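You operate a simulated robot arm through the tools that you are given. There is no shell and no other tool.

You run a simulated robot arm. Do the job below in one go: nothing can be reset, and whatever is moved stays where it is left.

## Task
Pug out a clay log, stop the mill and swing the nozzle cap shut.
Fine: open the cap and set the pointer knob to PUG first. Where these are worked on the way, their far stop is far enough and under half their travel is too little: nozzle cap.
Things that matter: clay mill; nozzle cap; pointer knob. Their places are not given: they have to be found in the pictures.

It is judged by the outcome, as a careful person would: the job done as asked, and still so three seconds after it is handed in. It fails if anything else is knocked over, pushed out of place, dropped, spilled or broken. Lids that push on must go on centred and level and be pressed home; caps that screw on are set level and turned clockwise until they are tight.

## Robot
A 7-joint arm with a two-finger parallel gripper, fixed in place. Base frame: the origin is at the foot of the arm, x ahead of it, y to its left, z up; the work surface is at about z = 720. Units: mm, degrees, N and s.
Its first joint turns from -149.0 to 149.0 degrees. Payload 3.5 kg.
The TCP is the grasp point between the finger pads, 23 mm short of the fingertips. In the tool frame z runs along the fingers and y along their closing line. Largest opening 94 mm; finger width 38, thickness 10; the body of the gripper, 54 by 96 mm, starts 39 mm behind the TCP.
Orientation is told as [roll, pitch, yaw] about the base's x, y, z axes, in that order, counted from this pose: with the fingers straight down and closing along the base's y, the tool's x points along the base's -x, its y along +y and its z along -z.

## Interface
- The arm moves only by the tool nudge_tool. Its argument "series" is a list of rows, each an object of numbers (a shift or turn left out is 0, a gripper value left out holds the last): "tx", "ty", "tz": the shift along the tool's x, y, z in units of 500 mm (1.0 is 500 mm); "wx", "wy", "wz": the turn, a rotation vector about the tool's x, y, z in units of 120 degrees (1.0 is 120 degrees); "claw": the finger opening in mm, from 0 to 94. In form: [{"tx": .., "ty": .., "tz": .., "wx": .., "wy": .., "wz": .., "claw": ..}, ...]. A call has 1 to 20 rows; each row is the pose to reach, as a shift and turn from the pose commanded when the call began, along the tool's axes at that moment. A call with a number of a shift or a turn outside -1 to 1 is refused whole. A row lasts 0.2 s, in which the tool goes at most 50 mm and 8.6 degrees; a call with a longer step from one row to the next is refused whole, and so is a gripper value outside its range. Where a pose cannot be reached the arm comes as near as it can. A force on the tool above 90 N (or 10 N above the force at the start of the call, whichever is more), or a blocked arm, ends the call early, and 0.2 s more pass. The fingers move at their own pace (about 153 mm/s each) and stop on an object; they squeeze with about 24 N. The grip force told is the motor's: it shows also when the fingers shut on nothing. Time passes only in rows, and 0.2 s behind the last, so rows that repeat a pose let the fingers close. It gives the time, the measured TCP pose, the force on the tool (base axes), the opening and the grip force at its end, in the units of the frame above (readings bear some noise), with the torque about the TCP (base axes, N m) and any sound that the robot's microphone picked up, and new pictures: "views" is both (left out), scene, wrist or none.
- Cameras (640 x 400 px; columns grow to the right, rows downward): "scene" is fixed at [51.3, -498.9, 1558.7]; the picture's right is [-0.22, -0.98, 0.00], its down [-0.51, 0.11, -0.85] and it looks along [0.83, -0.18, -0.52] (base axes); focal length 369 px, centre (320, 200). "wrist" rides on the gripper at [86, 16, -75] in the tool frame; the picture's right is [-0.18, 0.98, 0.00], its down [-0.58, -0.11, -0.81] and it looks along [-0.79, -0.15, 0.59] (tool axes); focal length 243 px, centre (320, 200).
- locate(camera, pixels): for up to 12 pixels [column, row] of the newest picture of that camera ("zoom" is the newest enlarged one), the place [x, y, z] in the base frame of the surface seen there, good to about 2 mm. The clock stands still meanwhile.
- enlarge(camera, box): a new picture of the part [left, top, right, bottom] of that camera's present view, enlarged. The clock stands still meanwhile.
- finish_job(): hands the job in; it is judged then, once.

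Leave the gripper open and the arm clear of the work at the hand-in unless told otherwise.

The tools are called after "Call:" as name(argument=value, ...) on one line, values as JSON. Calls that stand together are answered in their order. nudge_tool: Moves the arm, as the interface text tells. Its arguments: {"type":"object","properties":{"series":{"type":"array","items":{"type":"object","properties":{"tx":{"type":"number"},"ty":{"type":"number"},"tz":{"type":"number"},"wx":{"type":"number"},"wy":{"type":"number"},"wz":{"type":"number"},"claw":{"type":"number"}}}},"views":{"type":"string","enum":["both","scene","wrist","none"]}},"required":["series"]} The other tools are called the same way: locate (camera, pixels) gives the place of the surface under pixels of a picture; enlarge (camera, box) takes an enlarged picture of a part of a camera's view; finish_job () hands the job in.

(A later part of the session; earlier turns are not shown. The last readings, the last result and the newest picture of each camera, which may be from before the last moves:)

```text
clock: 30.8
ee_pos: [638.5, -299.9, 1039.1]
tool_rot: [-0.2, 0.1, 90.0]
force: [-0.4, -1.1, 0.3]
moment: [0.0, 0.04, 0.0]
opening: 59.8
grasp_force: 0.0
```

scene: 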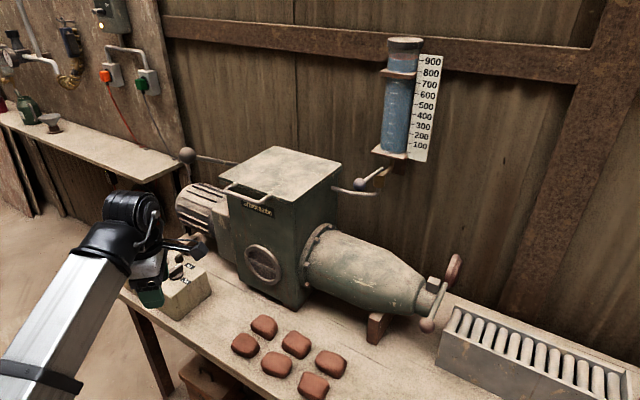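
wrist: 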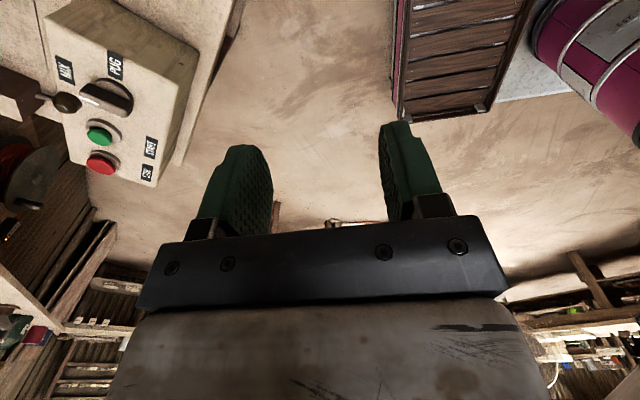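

The force is gone, so it was self-contact. I'll keep the camera side away from the arm. The wrist now sees the box well, so I'll enlarge it and measure the knob.

Call:
enlarge(camera="wrist", box=[30, 20, 210, 190])

Call:
locate(camera="wrist", pixels=[[84, 94], [105, 96], [125, 103], [95, 90], [66, 102], [100, 136], [102, 162], [66, 69], [115, 65], [120, 85], [45, 98], [60, 110]])

```text
2.35 times, centred on (120, 105) of wrist
```

zoom: 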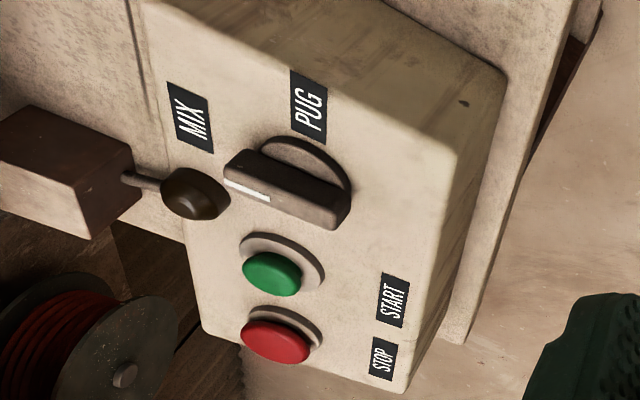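

```text
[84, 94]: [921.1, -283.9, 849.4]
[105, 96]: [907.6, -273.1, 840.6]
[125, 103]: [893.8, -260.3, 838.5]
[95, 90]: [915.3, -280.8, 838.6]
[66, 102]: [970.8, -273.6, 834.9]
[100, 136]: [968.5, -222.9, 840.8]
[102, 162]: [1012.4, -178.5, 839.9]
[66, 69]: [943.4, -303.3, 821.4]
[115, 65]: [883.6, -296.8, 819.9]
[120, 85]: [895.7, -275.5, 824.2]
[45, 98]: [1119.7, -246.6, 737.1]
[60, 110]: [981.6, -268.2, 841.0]
```

The knob's centre is about (908,-272), and the bar's top is at z ≈ 849 with heading about -42°. I'll check the arm's own height above the TCP to judge clearance from the big ball lever.

Call:
locate(camera="scene", pixels=[[130, 198], [150, 205], [105, 210], [105, 240], [60, 300], [155, 225], [150, 270], [195, 243], [118, 205], [80, 255]])

```text
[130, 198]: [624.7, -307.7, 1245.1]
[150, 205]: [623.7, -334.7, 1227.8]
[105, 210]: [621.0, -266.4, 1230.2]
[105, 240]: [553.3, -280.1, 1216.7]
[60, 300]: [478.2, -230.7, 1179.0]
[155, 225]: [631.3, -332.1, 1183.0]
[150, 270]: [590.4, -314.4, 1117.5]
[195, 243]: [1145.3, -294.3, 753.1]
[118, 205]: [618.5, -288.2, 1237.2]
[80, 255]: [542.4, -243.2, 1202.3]
```

With the TCP at 850 the wrist top will be near z = 1056, well under the ball lever. I'll move over the knob at z ≈ 950 while turning to yaw 138, so the fingers can straddle the bar.

Call:
nudge_tool(series=[{"tx": -0.006, "ty": -0.06, "tz": 0.02, "wz": -0.044}, {"tx": -0.012, "ty": -0.12, "tz": 0.04, "wz": -0.089}, {"tx": -0.019, "ty": -0.18, "tz": 0.06, "wz": -0.133}, {"tx": -0.025, "ty": -0.24, "tz": 0.08, "wz": -0.178}, {"tx": -0.031, "ty": -0.3, "tz": 0.1, "wz": -0.222}, {"tx": -0.037, "ty": -0.36, "tz": 0.12, "wz": -0.267}, {"tx": -0.044, "ty": -0.42, "tz": 0.14, "wz": -0.311}, {"tx": -0.05, "ty": -0.48, "tz": 0.16, "wz": -0.356}, {"tx": -0.056, "ty": -0.539, "tz": 0.178, "wz": -0.4}, {"tx": -0.056, "ty": -0.539, "tz": 0.178, "wz": -0.4}])

```text
clock: 33.0
ee_pos: [910.0, -270.9, 949.5]
tool_rot: [0.0, 0.2, 138.0]
force: [0.2, 0.7, 0.3]
moment: [0.03, -0.02, 0.01]
opening: 60.1
grasp_force: 0.0
```

scene: 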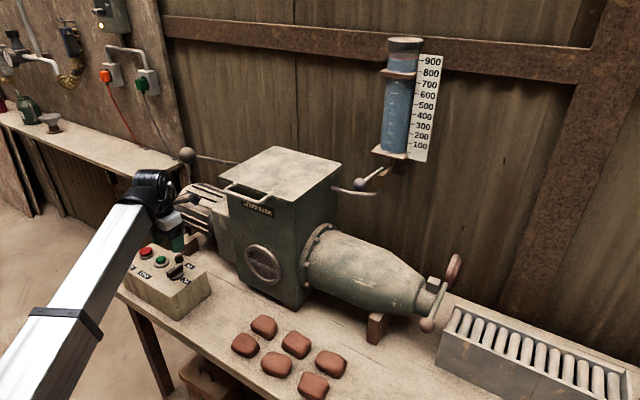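
wrist: 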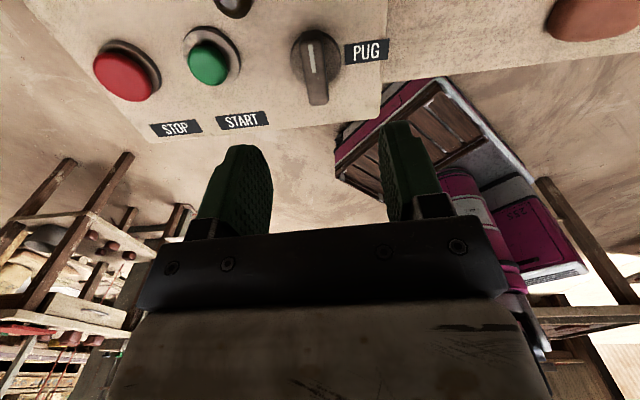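

I'm hovering over the knob, which appears at (317,65) in the wrist picture with its bar vertical. I'll measure the bar precisely.

Call:
enlarge(camera="wrist", box=[270, 10, 370, 120])

Call:
locate(camera="zoom", pixels=[[290, 110], [300, 130], [310, 200], [305, 240], [285, 240], [330, 240], [318, 330], [318, 300], [230, 170], [405, 180], [330, 110], [275, 110]])

```text
3.64 times, centred on (320, 65) of wrist
```

zoom: 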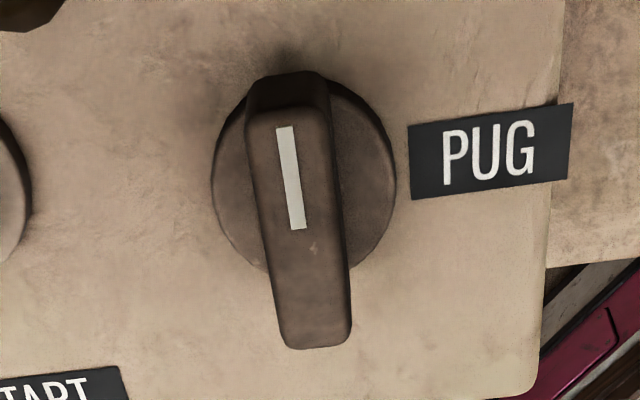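

```text
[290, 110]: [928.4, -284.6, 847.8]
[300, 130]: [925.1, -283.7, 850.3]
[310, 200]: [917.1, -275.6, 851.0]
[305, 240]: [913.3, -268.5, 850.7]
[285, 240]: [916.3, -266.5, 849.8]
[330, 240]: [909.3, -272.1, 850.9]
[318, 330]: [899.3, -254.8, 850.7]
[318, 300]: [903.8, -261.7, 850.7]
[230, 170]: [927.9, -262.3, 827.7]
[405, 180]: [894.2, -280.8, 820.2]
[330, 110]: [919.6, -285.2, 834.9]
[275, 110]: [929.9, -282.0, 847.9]
```

The bar's centre is about (913,-269.5), its top at z = 851 and its heading about -46°. I'll correct by a few millimetres and 4° and descend 93 mm with a 60 mm opening, which stays clear of the dome and START. Then I'll close on the bar.

Call:
nudge_tool(series=[{"tx": 0.0025, "ty": -0.0062, "tz": 0.05, "wz": 0.033}, {"tx": 0.0025, "ty": -0.0062, "tz": 0.1, "wz": 0.033}, {"tx": 0.0025, "ty": -0.0062, "tz": 0.15, "wz": 0.033}, {"tx": 0.0025, "ty": -0.0062, "tz": 0.175, "wz": 0.033}, {"tx": 0.0025, "ty": -0.0062, "tz": 0.186, "wz": 0.033}, {"tx": 0.0025, "ty": -0.0062, "tz": 0.186, "wz": 0.033, "claw": 5}, {"tx": 0.0025, "ty": -0.0062, "tz": 0.186, "wz": 0.033, "claw": 5}, {"tx": 0.0025, "ty": -0.0062, "tz": 0.186, "wz": 0.033, "claw": 5}])

```text
clock: 34.8
ee_pos: [914.8, -270.7, 859.0]
tool_rot: [-0.1, 0.3, 133.9]
force: [10.7, 8.2, -4.2]
moment: [-0.25, -0.41, -0.01]
opening: 16.1
grasp_force: 45.1
```

scene: 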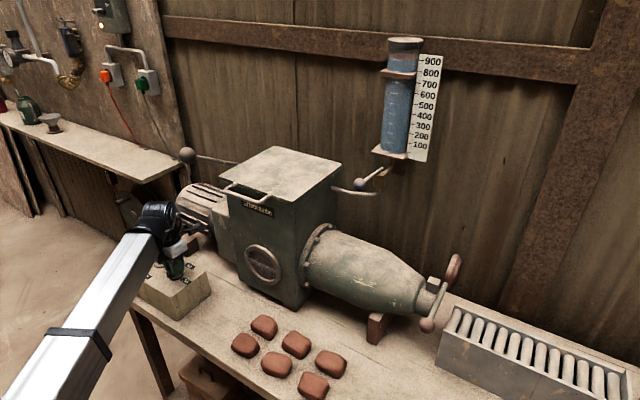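
wrist: 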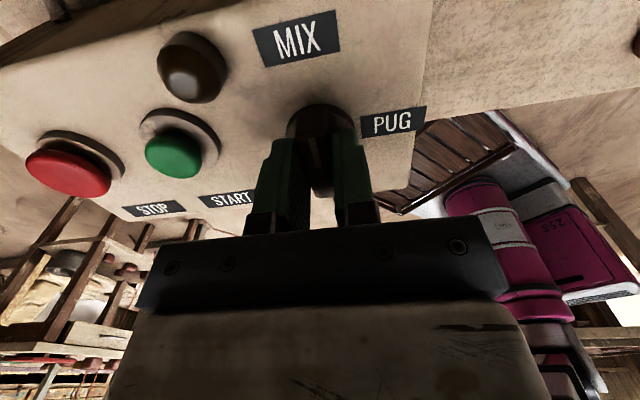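

I have the bar gripped (16 mm). I'll turn it clockwise from above (wz positive) in small steps, 45° first.

Call:
nudge_tool(series=[{"ty": -0.002, "wz": 0.04}, {"ty": -0.002, "wz": 0.08}, {"ty": -0.002, "wz": 0.12}, {"ty": -0.002, "wz": 0.16}, {"ty": -0.002, "wz": 0.2}, {"ty": -0.002, "wz": 0.25}, {"ty": -0.002, "wz": 0.3}, {"ty": -0.002, "wz": 0.35}, {"ty": -0.002, "wz": 0.375}])

```text
clock: 36.8
ee_pos: [912.5, -269.6, 858.0]
tool_rot: [0.0, 0.2, 88.9]
force: [-4.1, 0.0, -6.6]
moment: [-1.44, 0.22, 0.01]
opening: 16.0
grasp_force: 44.6
```

scene: 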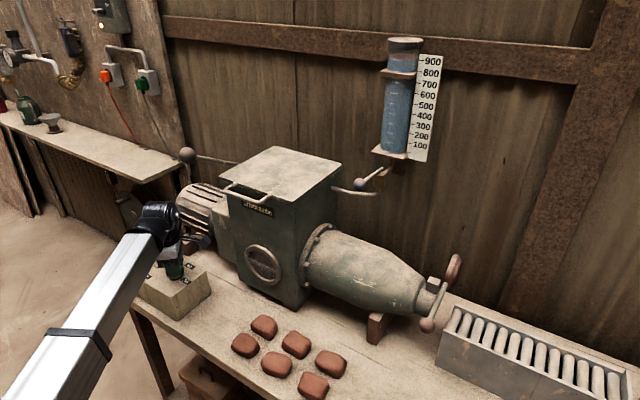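
wrist: 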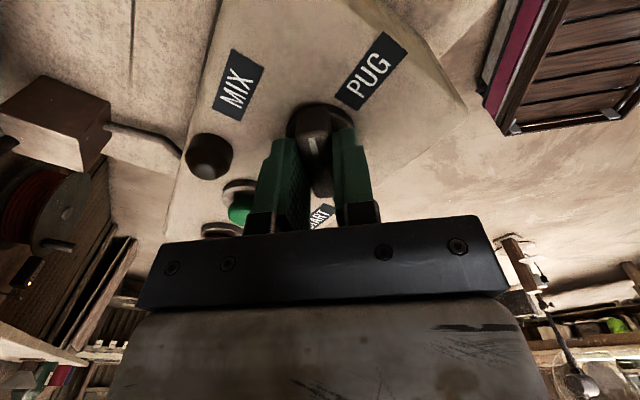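

The knob is turning and the mark now points between MIX and PUG. I'll turn the remaining ~42°, watching the torque.

Call:
nudge_tool(series=[{"wz": 0.05}, {"wz": 0.1}, {"wz": 0.15}, {"wz": 0.2}, {"wz": 0.25}, {"wz": 0.3}, {"wz": 0.33}, {"wz": 0.35}, {"wz": 0.35}])

```text
clock: 38.8
ee_pos: [910.8, -269.3, 858.5]
tool_rot: [0.0, 0.1, 46.9]
force: [-34.0, -1.7, -3.3]
moment: [0.34, -0.07, 0.03]
opening: 16.0
grasp_force: 45.0
```

scene: 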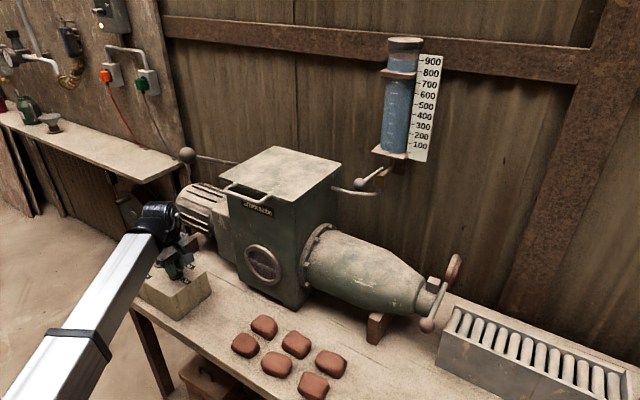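
wrist: 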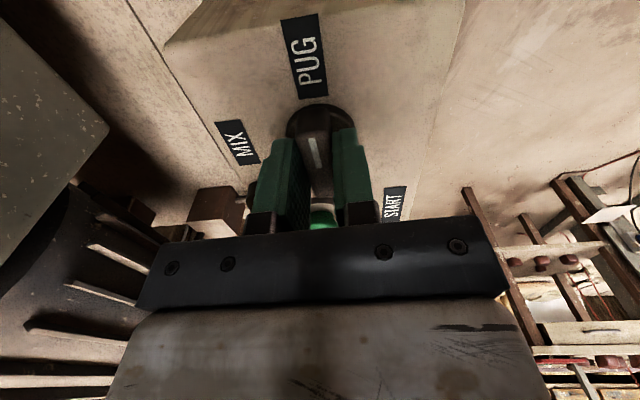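

The pointer faces PUG at about -133°, with no stop torque. I'll relax the side force and turn a few degrees more to feel for a stop.

Call:
nudge_tool(series=[{"tx": 0.003, "ty": 0.003, "wz": 0.01}, {"tx": 0.003, "ty": 0.003, "wz": 0.025}, {"tx": 0.003, "ty": 0.003, "wz": 0.04}, {"tx": 0.003, "ty": 0.003, "wz": 0.04}])

```text
clock: 39.8
ee_pos: [910.8, -268.8, 859.2]
tool_rot: [-0.1, -0.1, 42.4]
force: [-23.7, -0.5, -19.7]
moment: [-0.1, 0.6, 1.86]
opening: 16.0
grasp_force: 45.0
```

scene: 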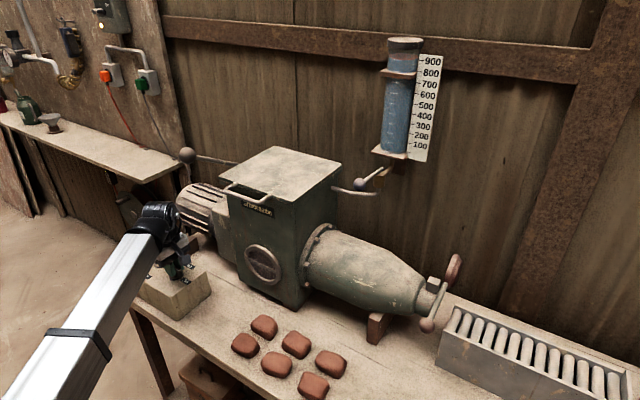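
wrist: 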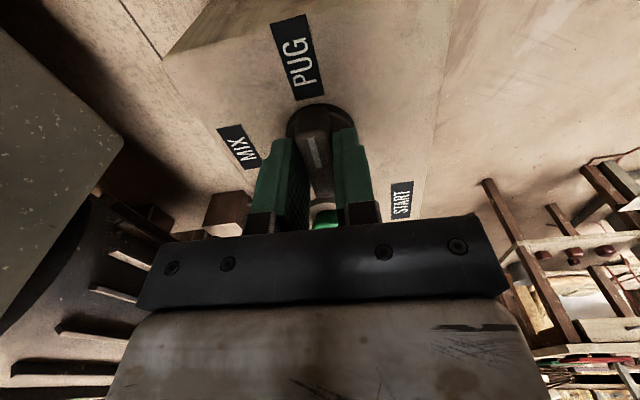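

The torque rose to 1.9 N·m, so the knob is at its PUG stop. I'll relax slightly, open the fingers and lift straight up.

Call:
nudge_tool(series=[{"wz": -0.015}, {"wz": -0.015, "claw": 50}, {"wz": -0.015, "claw": 50}, {"wz": -0.015, "claw": 50}, {"wz": -0.015, "tz": -0.05}, {"wz": -0.015, "tz": -0.12}, {"wz": -0.015, "tz": -0.18}])

Call:
enlarge(camera="wrist", box=[230, 0, 410, 150])

```text
clock: 41.4
ee_pos: [909.1, -269.4, 950.7]
tool_rot: [-0.2, -0.1, 44.0]
force: [-0.5, -0.6, 1.0]
moment: [0.0, 0.02, 0.0]
opening: 49.9
grasp_force: 0.0
```

scene: 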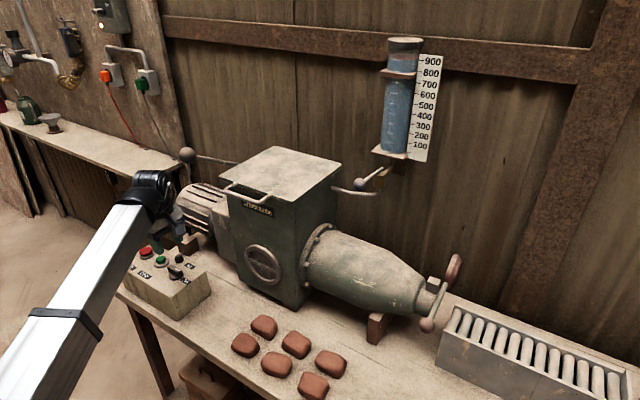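
wrist: 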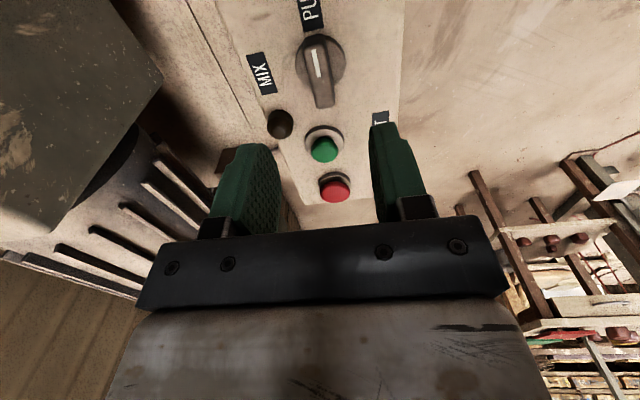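

```text
2.67 times, centred on (320, 75) of wrist
```

zoom: 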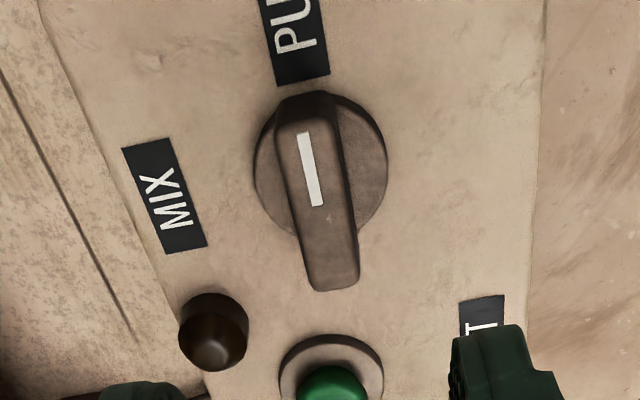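

The pointer is clearly at PUG. Next I'll measure the START and STOP button tops so I can press with closed fingers.

Call:
enlarge(camera="wrist", box=[270, 100, 390, 210])

Call:
locate(camera="zoom", pixels=[[338, 175], [310, 170], [360, 185], [335, 150], [340, 215], [370, 320], [340, 315], [405, 325], [370, 290], [372, 350], [295, 150], [180, 90]])

```text
3.64 times, centred on (330, 155) of wrist
```

zoom: 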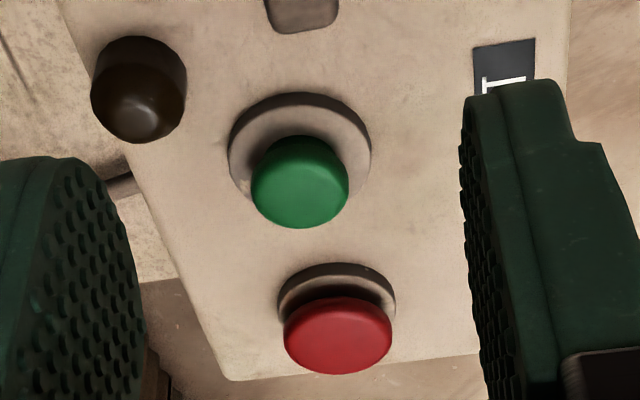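

```text
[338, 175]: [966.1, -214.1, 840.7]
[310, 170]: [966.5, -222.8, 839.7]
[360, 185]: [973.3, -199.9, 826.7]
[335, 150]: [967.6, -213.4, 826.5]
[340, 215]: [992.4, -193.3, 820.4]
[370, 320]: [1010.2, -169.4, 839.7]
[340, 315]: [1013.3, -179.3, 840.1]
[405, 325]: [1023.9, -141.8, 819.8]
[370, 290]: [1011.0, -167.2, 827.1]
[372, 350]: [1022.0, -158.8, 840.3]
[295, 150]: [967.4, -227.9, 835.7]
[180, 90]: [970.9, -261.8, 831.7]
```

START's centre is about (970.5,-222.5,841) and STOP's about (1019,-172,840). I'll close the fingers and hover over START with the tips about 35 mm above it.

Call:
nudge_tool(series=[{"tx": -0.05, "ty": -0.006, "claw": 0}, {"tx": -0.1, "ty": -0.012, "claw": 0}, {"tx": -0.153, "ty": -0.017, "claw": 0}, {"tx": -0.153, "ty": -0.017, "tz": 0.06, "claw": 0}, {"tx": -0.153, "ty": -0.017, "tz": 0.101, "claw": 0}, {"tx": -0.153, "ty": -0.017, "tz": 0.101, "claw": 0}])

```text
clock: 42.8
ee_pos: [971.7, -223.1, 898.7]
tool_rot: [-0.2, -0.1, 44.0]
force: [0.1, -0.2, -0.1]
moment: [-0.01, -0.01, 0.02]
opening: 0.0
grasp_force: 24.4
```

scene: 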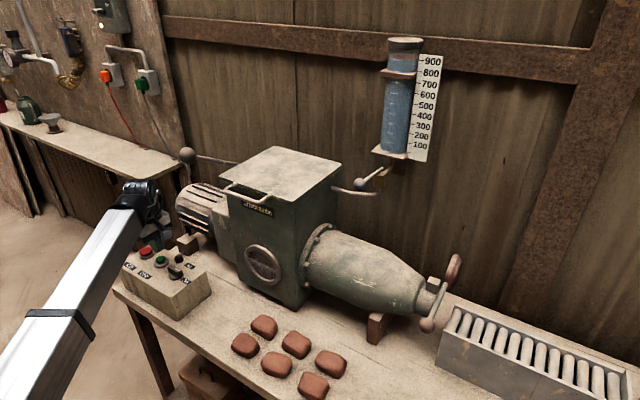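
wrist: 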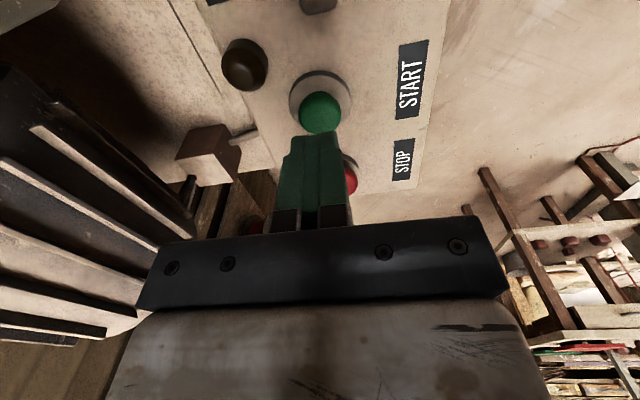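

I'm aligned over START. I'll press down slowly to a few millimetres past contact, then come back up.

Call:
nudge_tool(series=[{"tz": 0.04}, {"tz": 0.06}, {"tz": 0.068}, {"tz": 0.074}, {"tz": 0.08}, {"tz": 0.085}])

```text
clock: 44.2
ee_pos: [970.5, -224.3, 857.6]
tool_rot: [-0.3, 0.0, 44.0]
force: [1.3, -1.1, 10.5]
moment: [0.05, -0.09, -0.06]
opening: 0.0
grasp_force: 24.2
heard: click
```

scene: 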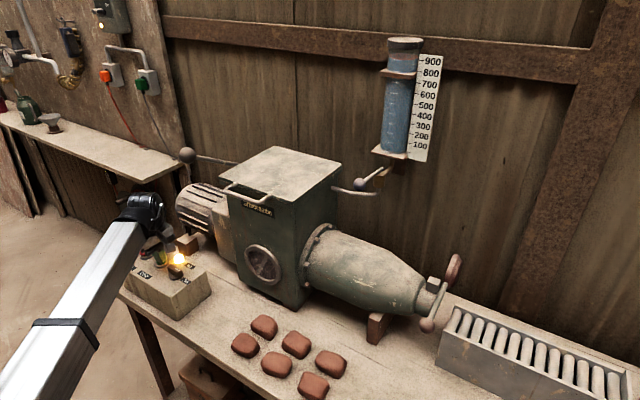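
wrist: 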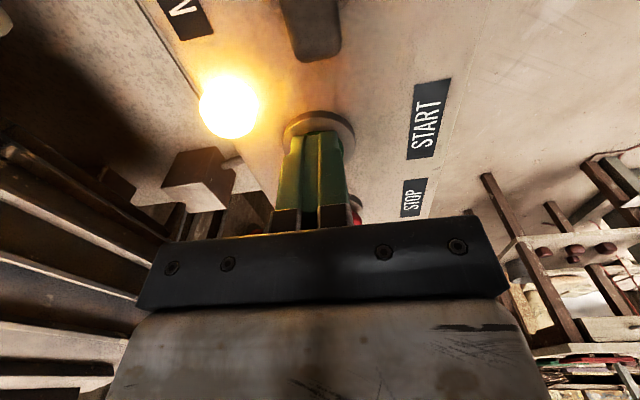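

The click sounded and the lamp is lit, so the mill is running. I'll lift and move over STOP while watching the nozzle.

Call:
nudge_tool(series=[{"tz": -0.05}, {"tz": -0.085}, {"tx": -0.07, "ty": 0.004, "tz": -0.085}, {"tx": -0.141, "ty": 0.008, "tz": -0.085}, {"tx": -0.141, "ty": 0.008, "tz": -0.085}])

Call:
enlarge(camera="scene", box=[380, 240, 520, 360])

```text
clock: 45.4
ee_pos: [1021.2, -170.6, 899.7]
tool_rot: [-0.3, -0.1, 44.0]
force: [0.3, 0.0, 0.2]
moment: [0.03, -0.03, -0.01]
opening: 0.0
grasp_force: 24.1
```

scene: 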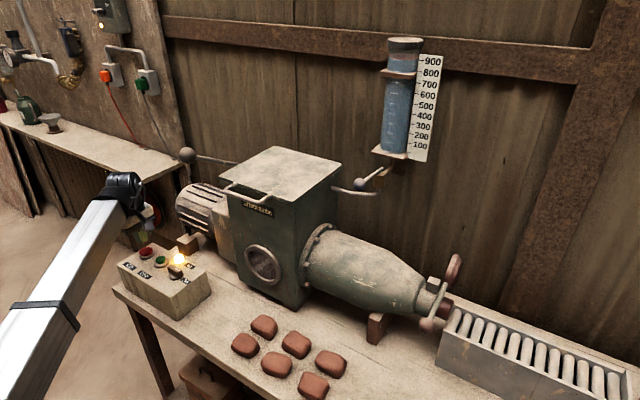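
wrist: 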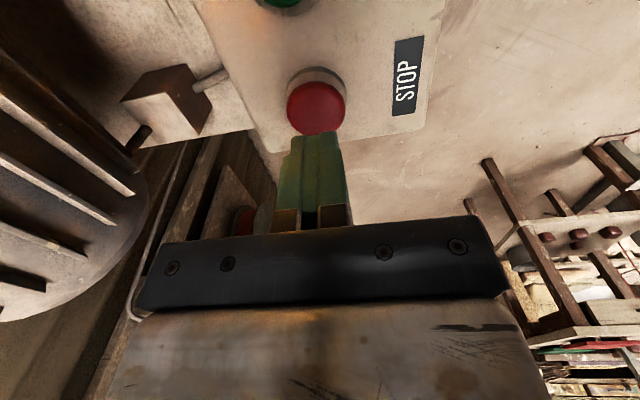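

```text
3.33 times, centred on (450, 300) of scene
```

zoom: 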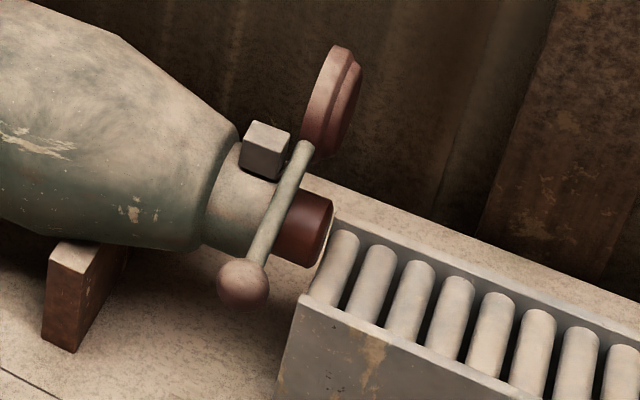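

A clay log is emerging from the nozzle. I'll wait above STOP and check its length in short intervals.

Call:
nudge_tool(series=[{"tx": 0}, {"tx": 0}, {"tx": 0}, {"tx": 0}, {"tx": 0}, {"tx": 0}, {"tx": 0}, {"tx": 0}, {"tx": 0}], views="scene")

```text
clock: 47.4
ee_pos: [1021.4, -170.9, 899.7]
tool_rot: [-0.2, -0.1, 44.1]
force: [-0.2, -0.7, 0.0]
moment: [-0.02, 0.0, -0.01]
opening: 0.0
grasp_force: 24.2
```

scene: 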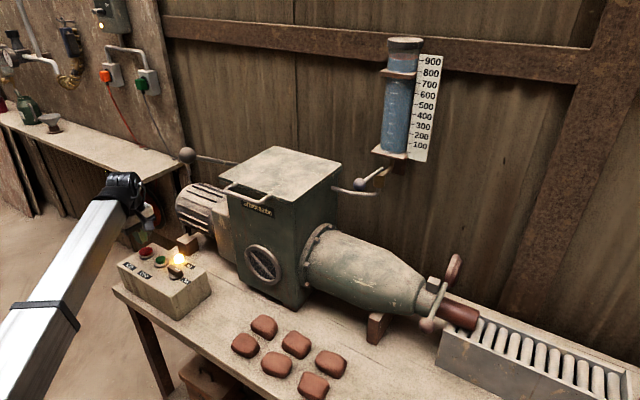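

The log is now onto the rollers and growing steadily. I'll wait a little more.

Call:
nudge_tool(series=[{"tx": 0}, {"tx": 0}, {"tx": 0}, {"tx": 0}, {"tx": 0}, {"tx": 0}, {"tx": 0}, {"tx": 0}, {"tx": 0}], views="scene")

Call:
locate(camera="scene", pixels=[[450, 310], [479, 318], [490, 325], [500, 330], [625, 375], [440, 300]])

```text
clock: 49.4
ee_pos: [1021.2, -170.1, 900.5]
tool_rot: [-0.2, -0.1, 44.1]
force: [-0.1, -0.3, -0.1]
moment: [0.04, 0.0, 0.0]
opening: 0.0
grasp_force: 24.0
```

scene: 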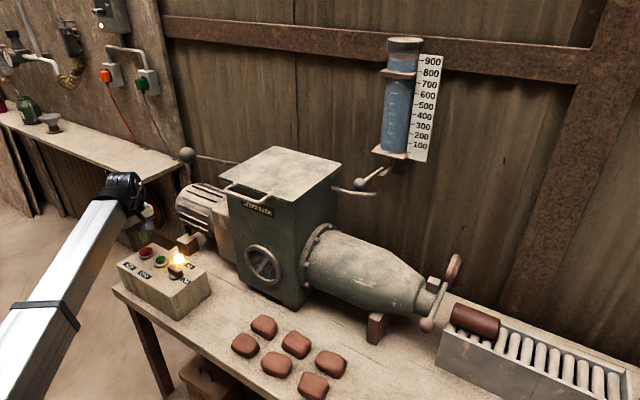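

```text
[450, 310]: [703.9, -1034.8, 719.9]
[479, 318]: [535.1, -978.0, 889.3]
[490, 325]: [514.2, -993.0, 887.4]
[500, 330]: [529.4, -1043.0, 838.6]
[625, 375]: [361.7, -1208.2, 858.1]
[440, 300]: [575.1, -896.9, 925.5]
```

The log has detached and rests on the rollers with a gap to the nozzle, so it's done. I'll press STOP now.

Call:
nudge_tool(series=[{"tz": 0.04}, {"tz": 0.06}, {"tz": 0.07}, {"tz": 0.078}, {"tz": 0.085}, {"tz": 0.088}])

```text
clock: 50.8
ee_pos: [1020.6, -171.3, 857.3]
tool_rot: [-0.3, -0.3, 44.0]
force: [4.7, 0.6, 16.5]
moment: [0.06, -0.13, -0.05]
opening: 0.3
grasp_force: 24.3
heard: click
```

scene: 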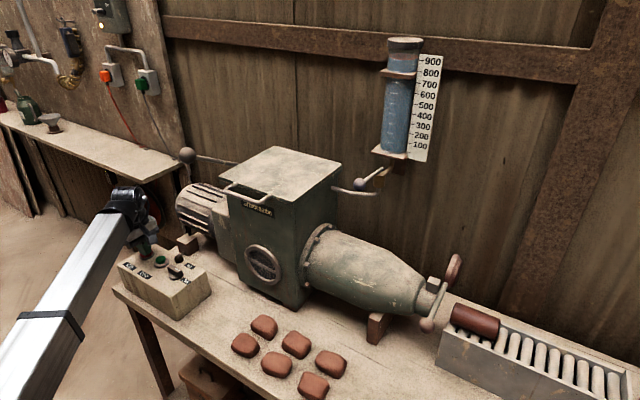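
wrist: 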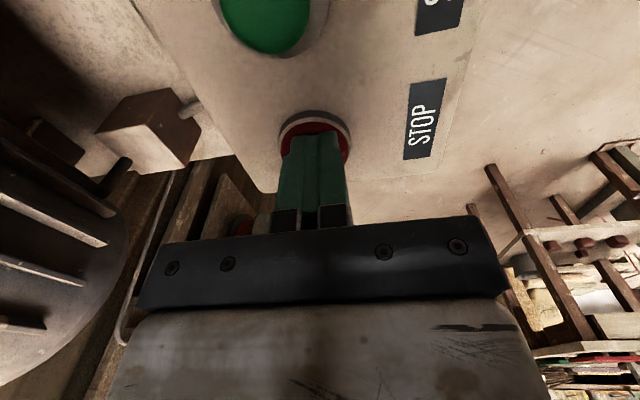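

The click sounded and the lamp is off, so the mill has stopped. I'll lift straight up, then check the lamp, log and nozzle.

Call:
nudge_tool(series=[{"tz": -0.05}, {"tz": -0.12}, {"tz": -0.18}, {"tz": -0.18}])

Call:
enlarge(camera="scene", box=[400, 240, 540, 360])

```text
clock: 51.8
ee_pos: [1020.7, -173.7, 944.4]
tool_rot: [0.0, -0.1, 44.0]
force: [1.1, -0.5, 0.9]
moment: [0.0, 0.0, 0.03]
opening: 0.1
grasp_force: 23.9
```

scene: 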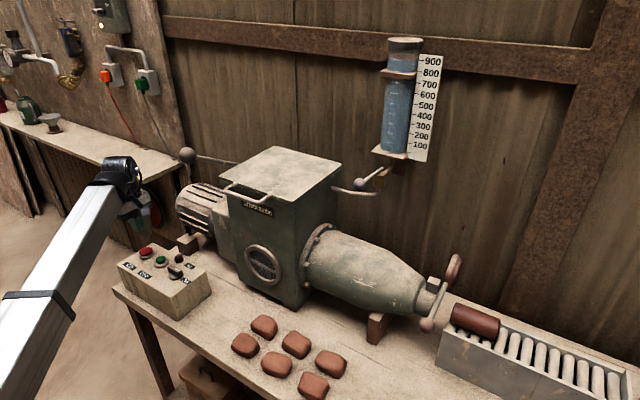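
wrist: 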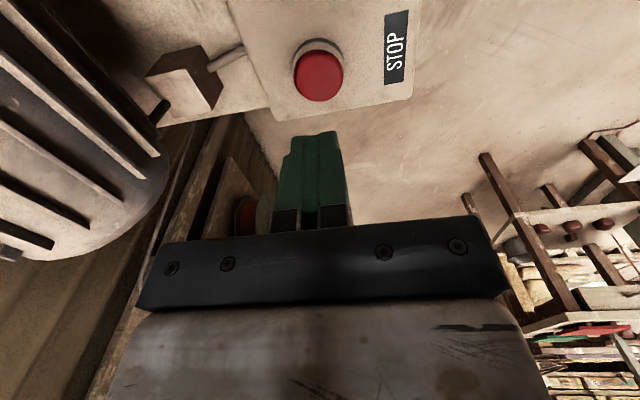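

```text
3.33 times, centred on (470, 300) of scene
```

zoom: 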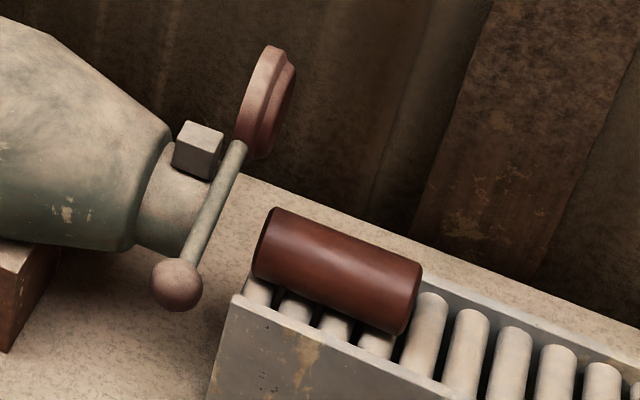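

The knob is still at PUG, the lamp is off, and the log lies on the rollers. I'll measure the log's near end to check cap clearance, and retrace the path back in front of the hopper.

Call:
locate(camera="zoom", pixels=[[262, 245], [258, 265], [270, 230], [175, 285], [195, 290], [265, 100], [285, 110], [240, 150], [215, 210], [340, 270]])

Call:
nudge_tool(series=[{"tx": 0.06, "ty": 0.03, "tz": -0.005}, {"tx": 0.13, "ty": 0.06, "tz": -0.02}, {"tx": 0.2, "ty": 0.095, "tz": -0.03}, {"tx": 0.27, "ty": 0.13, "tz": -0.05}, {"tx": 0.34, "ty": 0.165, "tz": -0.07}, {"tx": 0.41, "ty": 0.2, "tz": -0.09}, {"tx": 0.48, "ty": 0.235, "tz": -0.11}, {"tx": 0.55, "ty": 0.27, "tz": -0.14, "claw": 94}, {"tx": 0.62, "ty": 0.305, "tz": -0.17}, {"tx": 0.68, "ty": 0.33, "tz": -0.19}, {"tx": 0.723, "ty": 0.348, "tz": -0.19}, {"tx": 0.723, "ty": 0.348, "tz": -0.19}], views="scene")

```text
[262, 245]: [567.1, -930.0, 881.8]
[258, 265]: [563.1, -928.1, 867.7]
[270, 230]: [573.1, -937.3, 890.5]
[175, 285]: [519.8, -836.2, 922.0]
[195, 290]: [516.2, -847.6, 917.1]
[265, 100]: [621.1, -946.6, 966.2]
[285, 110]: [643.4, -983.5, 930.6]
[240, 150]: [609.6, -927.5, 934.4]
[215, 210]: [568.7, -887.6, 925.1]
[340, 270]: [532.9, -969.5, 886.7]
```

```text
clock: 54.4
ee_pos: [638.7, -295.9, 1039.1]
tool_rot: [-0.3, -0.1, 44.0]
force: [0.2, 0.1, -0.9]
moment: [0.0, -0.01, -0.01]
opening: 94.0
grasp_force: 0.0
```

scene: 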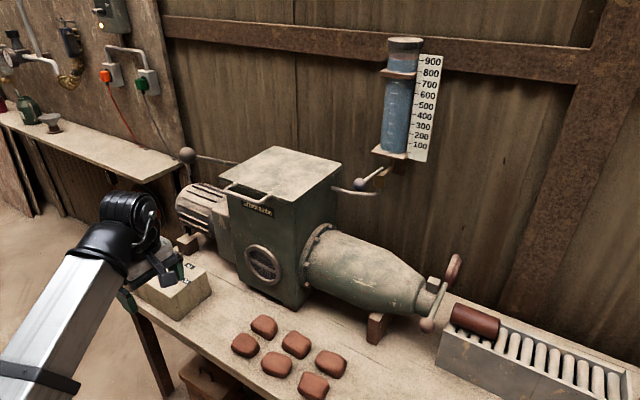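

The log's near face is about 16 mm beyond the cap's plane, so the cap can swing shut past it. I'll go back to the pose in front of the nozzle.

Call:
nudge_tool(series=[{"tx": 0.068, "ty": -0.034, "tz": -0.004, "wz": -0.002}, {"tx": 0.136, "ty": -0.067, "tz": -0.007, "wz": -0.004}, {"tx": 0.204, "ty": -0.101, "tz": -0.01, "wz": -0.006}, {"tx": 0.272, "ty": -0.134, "tz": -0.014, "wz": -0.008}, {"tx": 0.34, "ty": -0.168, "tz": -0.018, "wz": -0.01}, {"tx": 0.409, "ty": -0.202, "tz": -0.021, "wz": -0.012}, {"tx": 0.477, "ty": -0.235, "tz": -0.025, "wz": -0.015}, {"tx": 0.545, "ty": -0.269, "tz": -0.028, "wz": -0.017}, {"tx": 0.613, "ty": -0.302, "tz": -0.032, "wz": -0.019}, {"tx": 0.681, "ty": -0.336, "tz": -0.035, "wz": -0.021}, {"tx": 0.749, "ty": -0.369, "tz": -0.039, "wz": -0.023}, {"tx": 0.817, "ty": -0.403, "tz": -0.042, "wz": -0.025}, {"tx": 0.817, "ty": -0.403, "tz": -0.042, "wz": -0.025}], views="none")

```text
clock: 57.2
ee_pos: [484.7, -724.9, 1059.1]
tool_rot: [-0.3, -0.1, 46.9]
force: [0.4, 0.7, -0.5]
moment: [0.01, -0.01, -0.01]
opening: 94.2
grasp_force: 0.0
```

I'm back at the staging pose. I'll tilt the tool horizontal and lower it to the retreat pose used earlier, in line with the lever.

Call:
nudge_tool(series=[{"tx": 0.008, "tz": 0.005, "wx": 0.06}, {"tx": 0.017, "tz": 0.015, "wx": 0.12}, {"tx": 0.025, "tz": 0.03, "wx": 0.18}, {"tx": 0.034, "tz": 0.05, "wx": 0.24}, {"tx": 0.042, "tz": 0.08, "wx": 0.3}, {"tx": 0.051, "tz": 0.11, "wx": 0.36}, {"tx": 0.06, "tz": 0.14, "wx": 0.42}, {"tx": 0.068, "tz": 0.17, "wx": 0.48}, {"tx": 0.077, "tz": 0.2, "wx": 0.54}, {"tx": 0.085, "tz": 0.23, "wx": 0.6}, {"tx": 0.094, "tz": 0.26, "wx": 0.66}, {"tx": 0.102, "tz": 0.29, "wx": 0.72}, {"tx": 0.102, "tz": 0.292, "wx": 0.729}, {"tx": 0.102, "tz": 0.292, "wx": 0.729}])

```text
clock: 60.2
ee_pos: [449.2, -763.9, 913.8]
tool_rot: [-87.8, 0.0, 47.0]
force: [-0.4, -0.5, -0.8]
moment: [0.03, -0.01, 0.01]
opening: 94.0
grasp_force: 0.0
```

scene: 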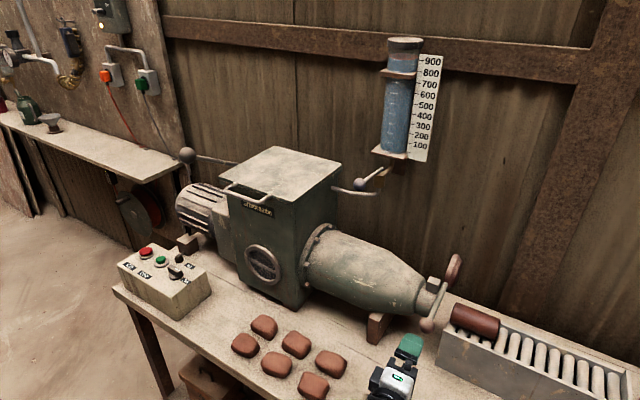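
wrist: 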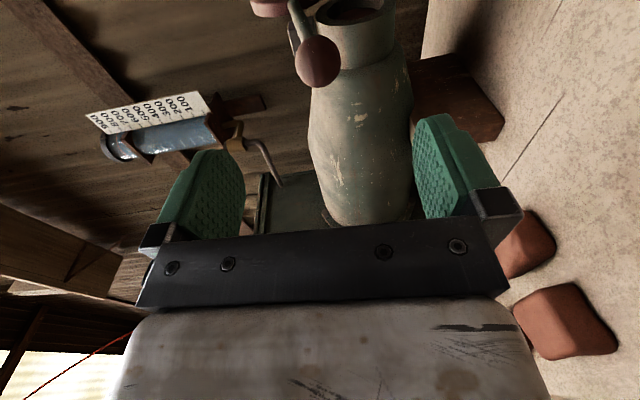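

The view matches the one from when I let go. I'll advance 100 mm along the fingers and close on the ball.

Call:
nudge_tool(series=[{"tz": 0.07}, {"tz": 0.14}, {"tz": 0.18}, {"tz": 0.2}, {"tz": 0.2, "claw": 20}, {"tz": 0.2, "claw": 20}, {"tz": 0.2, "claw": 20}])

```text
clock: 61.8
ee_pos: [523.7, -831.8, 908.6]
tool_rot: [-87.7, 0.0, 47.1]
force: [3.8, -2.4, 8.9]
moment: [0.0, 0.01, -0.1]
opening: 32.7
grasp_force: 44.8
```

scene: 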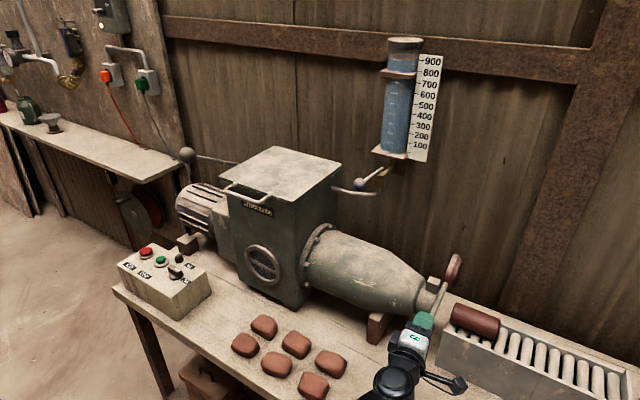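
wrist: 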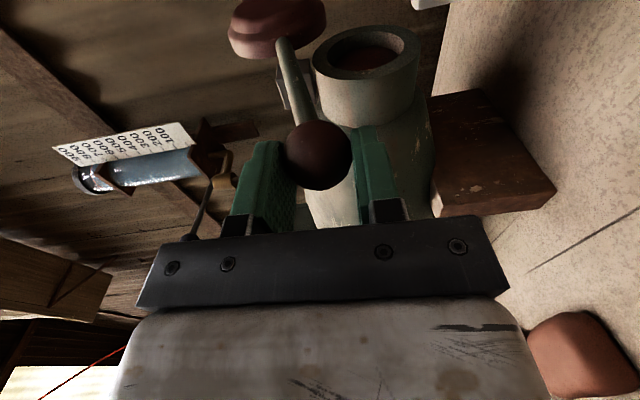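

The ball is held again. From the earlier readings the arc's pivot is at height about 930 with a radius of 121 mm. I'll swing the lever back along that arc, to about 52° first.

Call:
nudge_tool(series=[{"ty": -0.0176, "tz": -0.0015}, {"ty": -0.0342, "tz": -0.0034, "wx": -0.0142}, {"ty": -0.051, "tz": -0.004, "wx": -0.0475}, {"ty": -0.068, "tz": -0.0036, "wx": -0.0808}, {"ty": -0.0848, "tz": -0.002, "wx": -0.1142}, {"ty": -0.1014, "tz": 0.001, "wx": -0.1475}, {"ty": -0.1178, "tz": 0.0048, "wx": -0.1808}, {"ty": -0.1338, "tz": 0.01, "wx": -0.2142}, {"ty": -0.1496, "tz": 0.0162, "wx": -0.2475}, {"ty": -0.1648, "tz": 0.0236, "wx": -0.2808}, {"ty": -0.1796, "tz": 0.032, "wx": -0.3142}, {"ty": -0.1936, "tz": 0.0414, "wx": -0.3475}, {"ty": -0.1936, "tz": 0.0414, "wx": -0.3475}])

```text
clock: 64.6
ee_pos: [541.2, -848.2, 1005.8]
tool_rot: [-46.0, 0.0, 46.9]
force: [4.5, -9.4, -7.0]
moment: [0.57, -0.51, 0.67]
opening: 33.4
grasp_force: 44.9
```

scene: 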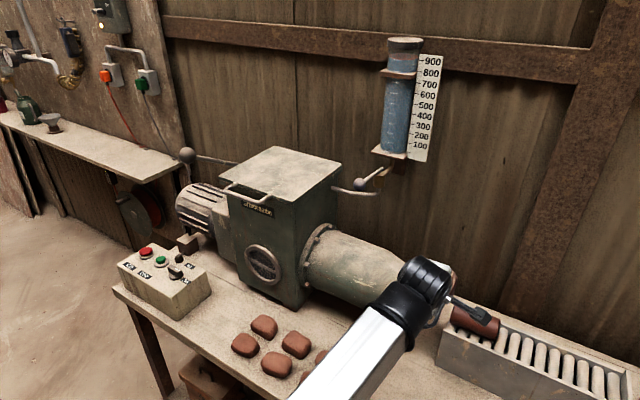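
wrist: 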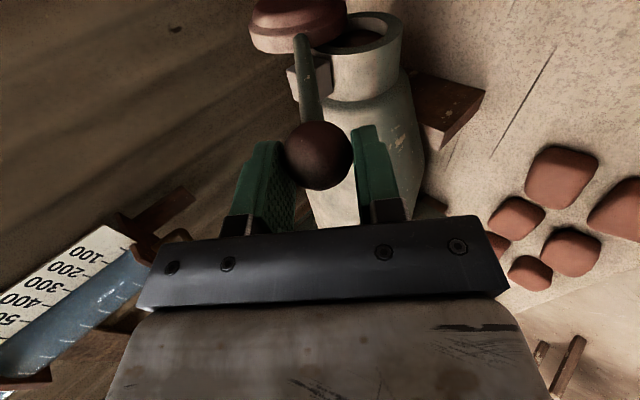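

The lever is at about 52° with low force. I'll continue along the arc to about 8° from closed.

Call:
nudge_tool(series=[{"ty": -0.0168, "tz": -0.0012, "wx": -0.0333}, {"ty": -0.0338, "tz": -0.0012, "wx": -0.0667}, {"ty": -0.0506, "tz": 0, "wx": -0.1}, {"ty": -0.0674, "tz": 0.0024, "wx": -0.1333}, {"ty": -0.0838, "tz": 0.0058, "wx": -0.1667}, {"ty": -0.1, "tz": 0.0106, "wx": -0.2}, {"ty": -0.116, "tz": 0.0162, "wx": -0.2333}, {"ty": -0.1314, "tz": 0.0232, "wx": -0.2667}, {"ty": -0.1462, "tz": 0.031, "wx": -0.3}, {"ty": -0.1606, "tz": 0.04, "wx": -0.3333}, {"ty": -0.1742, "tz": 0.05, "wx": -0.3667}, {"ty": -0.1742, "tz": 0.05, "wx": -0.3667}])

```text
clock: 67.2
ee_pos: [597.4, -902.5, 1051.4]
tool_rot: [-2.0, 0.1, 46.9]
force: [-20.1, -19.5, 0.4]
moment: [0.29, -0.03, 0.03]
opening: 33.0
grasp_force: 45.3
```

scene: 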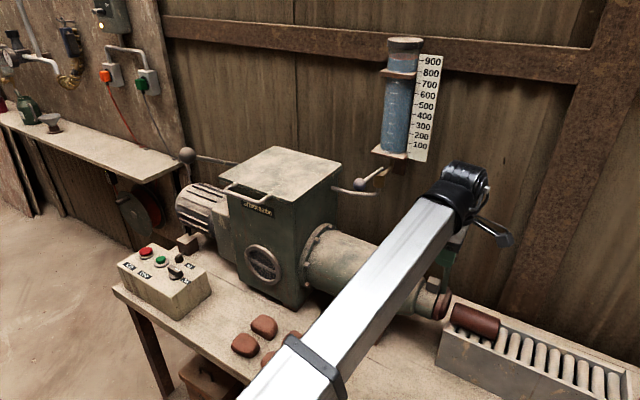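
wrist: 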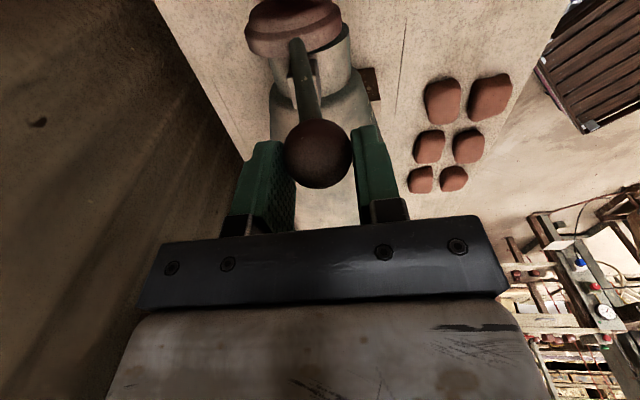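

About 18 mm remain. I'll relax the axial load a little, then close the rest in small steps and feel for the stop.

Call:
nudge_tool(series=[{"tx": 0.006, "ty": -0.01, "tz": -0.0005}, {"tx": 0.006, "ty": -0.02, "tz": -0.001}, {"tx": 0.006, "ty": -0.03, "tz": -0.001}, {"tx": 0.006, "ty": -0.036, "tz": -0.001}, {"tx": 0.006, "ty": -0.038, "tz": -0.001}, {"tx": 0.006, "ty": -0.038, "tz": -0.001}])

```text
clock: 68.6
ee_pos: [610.8, -915.2, 1051.9]
tool_rot: [-1.9, -0.2, 47.1]
force: [-3.3, 4.1, -1.7]
moment: [0.36, -0.09, 0.07]
opening: 33.3
grasp_force: 45.1
```

scene: 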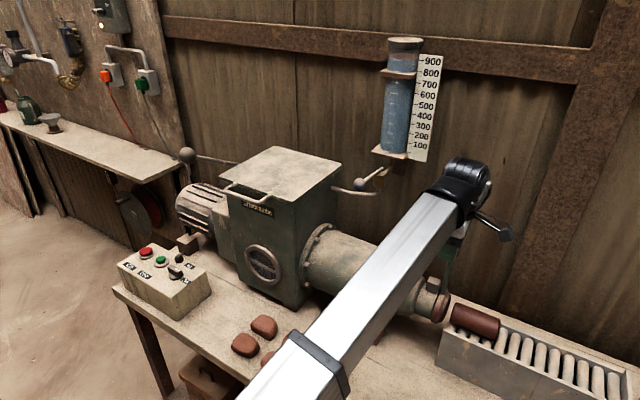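
wrist: 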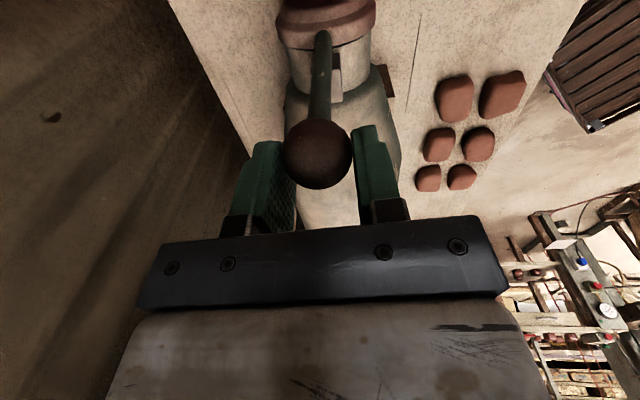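

It's back at its original closed position. I'll press about 3 mm further to confirm it rests on its stop.

Call:
nudge_tool(series=[{"ty": -0.003}, {"ty": -0.007}, {"ty": -0.007}], views="none")

```text
clock: 69.4
ee_pos: [612.3, -917.0, 1051.9]
tool_rot: [-1.7, -0.1, 46.9]
force: [-14.5, 29.5, -13.9]
moment: [0.36, 0.03, -0.14]
opening: 33.4
grasp_force: 45.5
```

The side force climbed to about 31 N over 2 mm, so the cap is against its closed stop. I'll ease most of that load, open the fingers and lift straight up.

Call:
nudge_tool(series=[{"ty": 0.005}, {"ty": 0.005, "claw": 94}, {"ty": 0.005, "claw": 94}, {"ty": 0.005, "claw": 94}, {"ty": 0.005, "tz": -0.06}, {"ty": 0.005, "tz": -0.13}, {"ty": 0.005, "tz": -0.2}])

Call:
enlarge(camera="wrist", box=[250, 0, 390, 110])

Call:
enlarge(camera="scene", box=[400, 230, 520, 340])

```text
clock: 71.0
ee_pos: [608.6, -914.0, 1151.3]
tool_rot: [-2.0, -0.1, 47.0]
force: [-0.2, 0.3, 0.6]
moment: [-0.01, -0.02, -0.03]
opening: 94.1
grasp_force: 0.1
```

scene: 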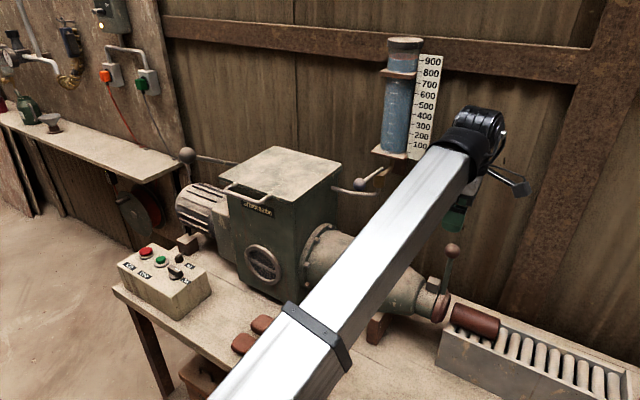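
wrist: 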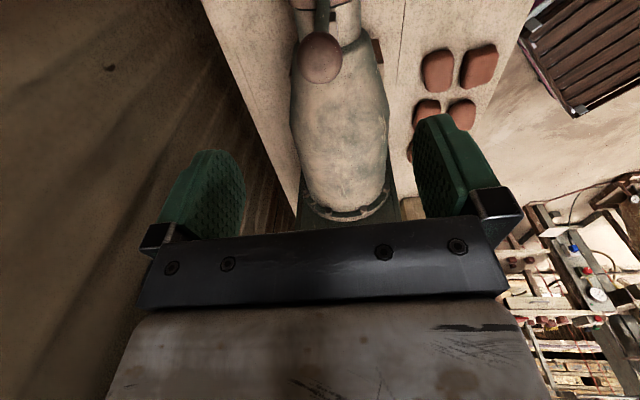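

```text
3.64 times, centred on (320, 55) of wrist
```

zoom: 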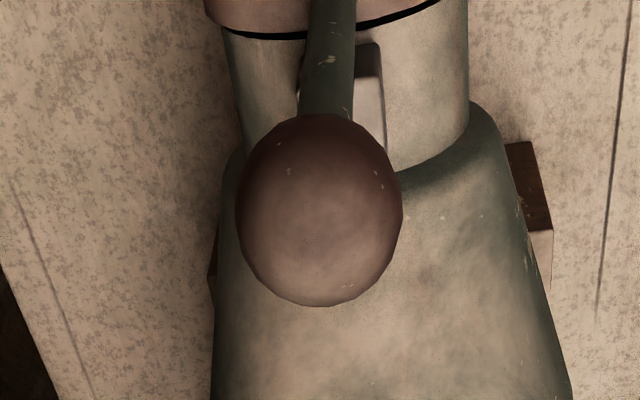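

```text
3.64 times, centred on (460, 285) of scene
```

zoom: 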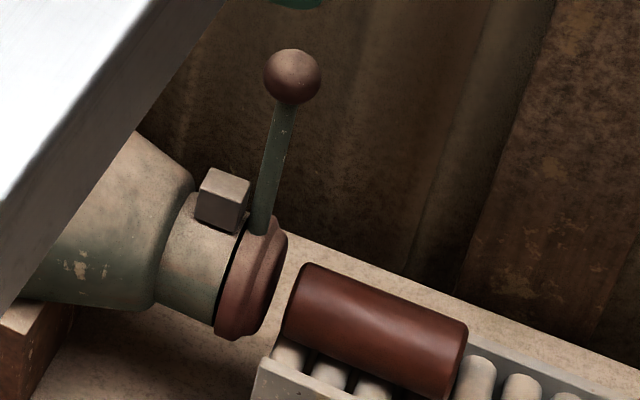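

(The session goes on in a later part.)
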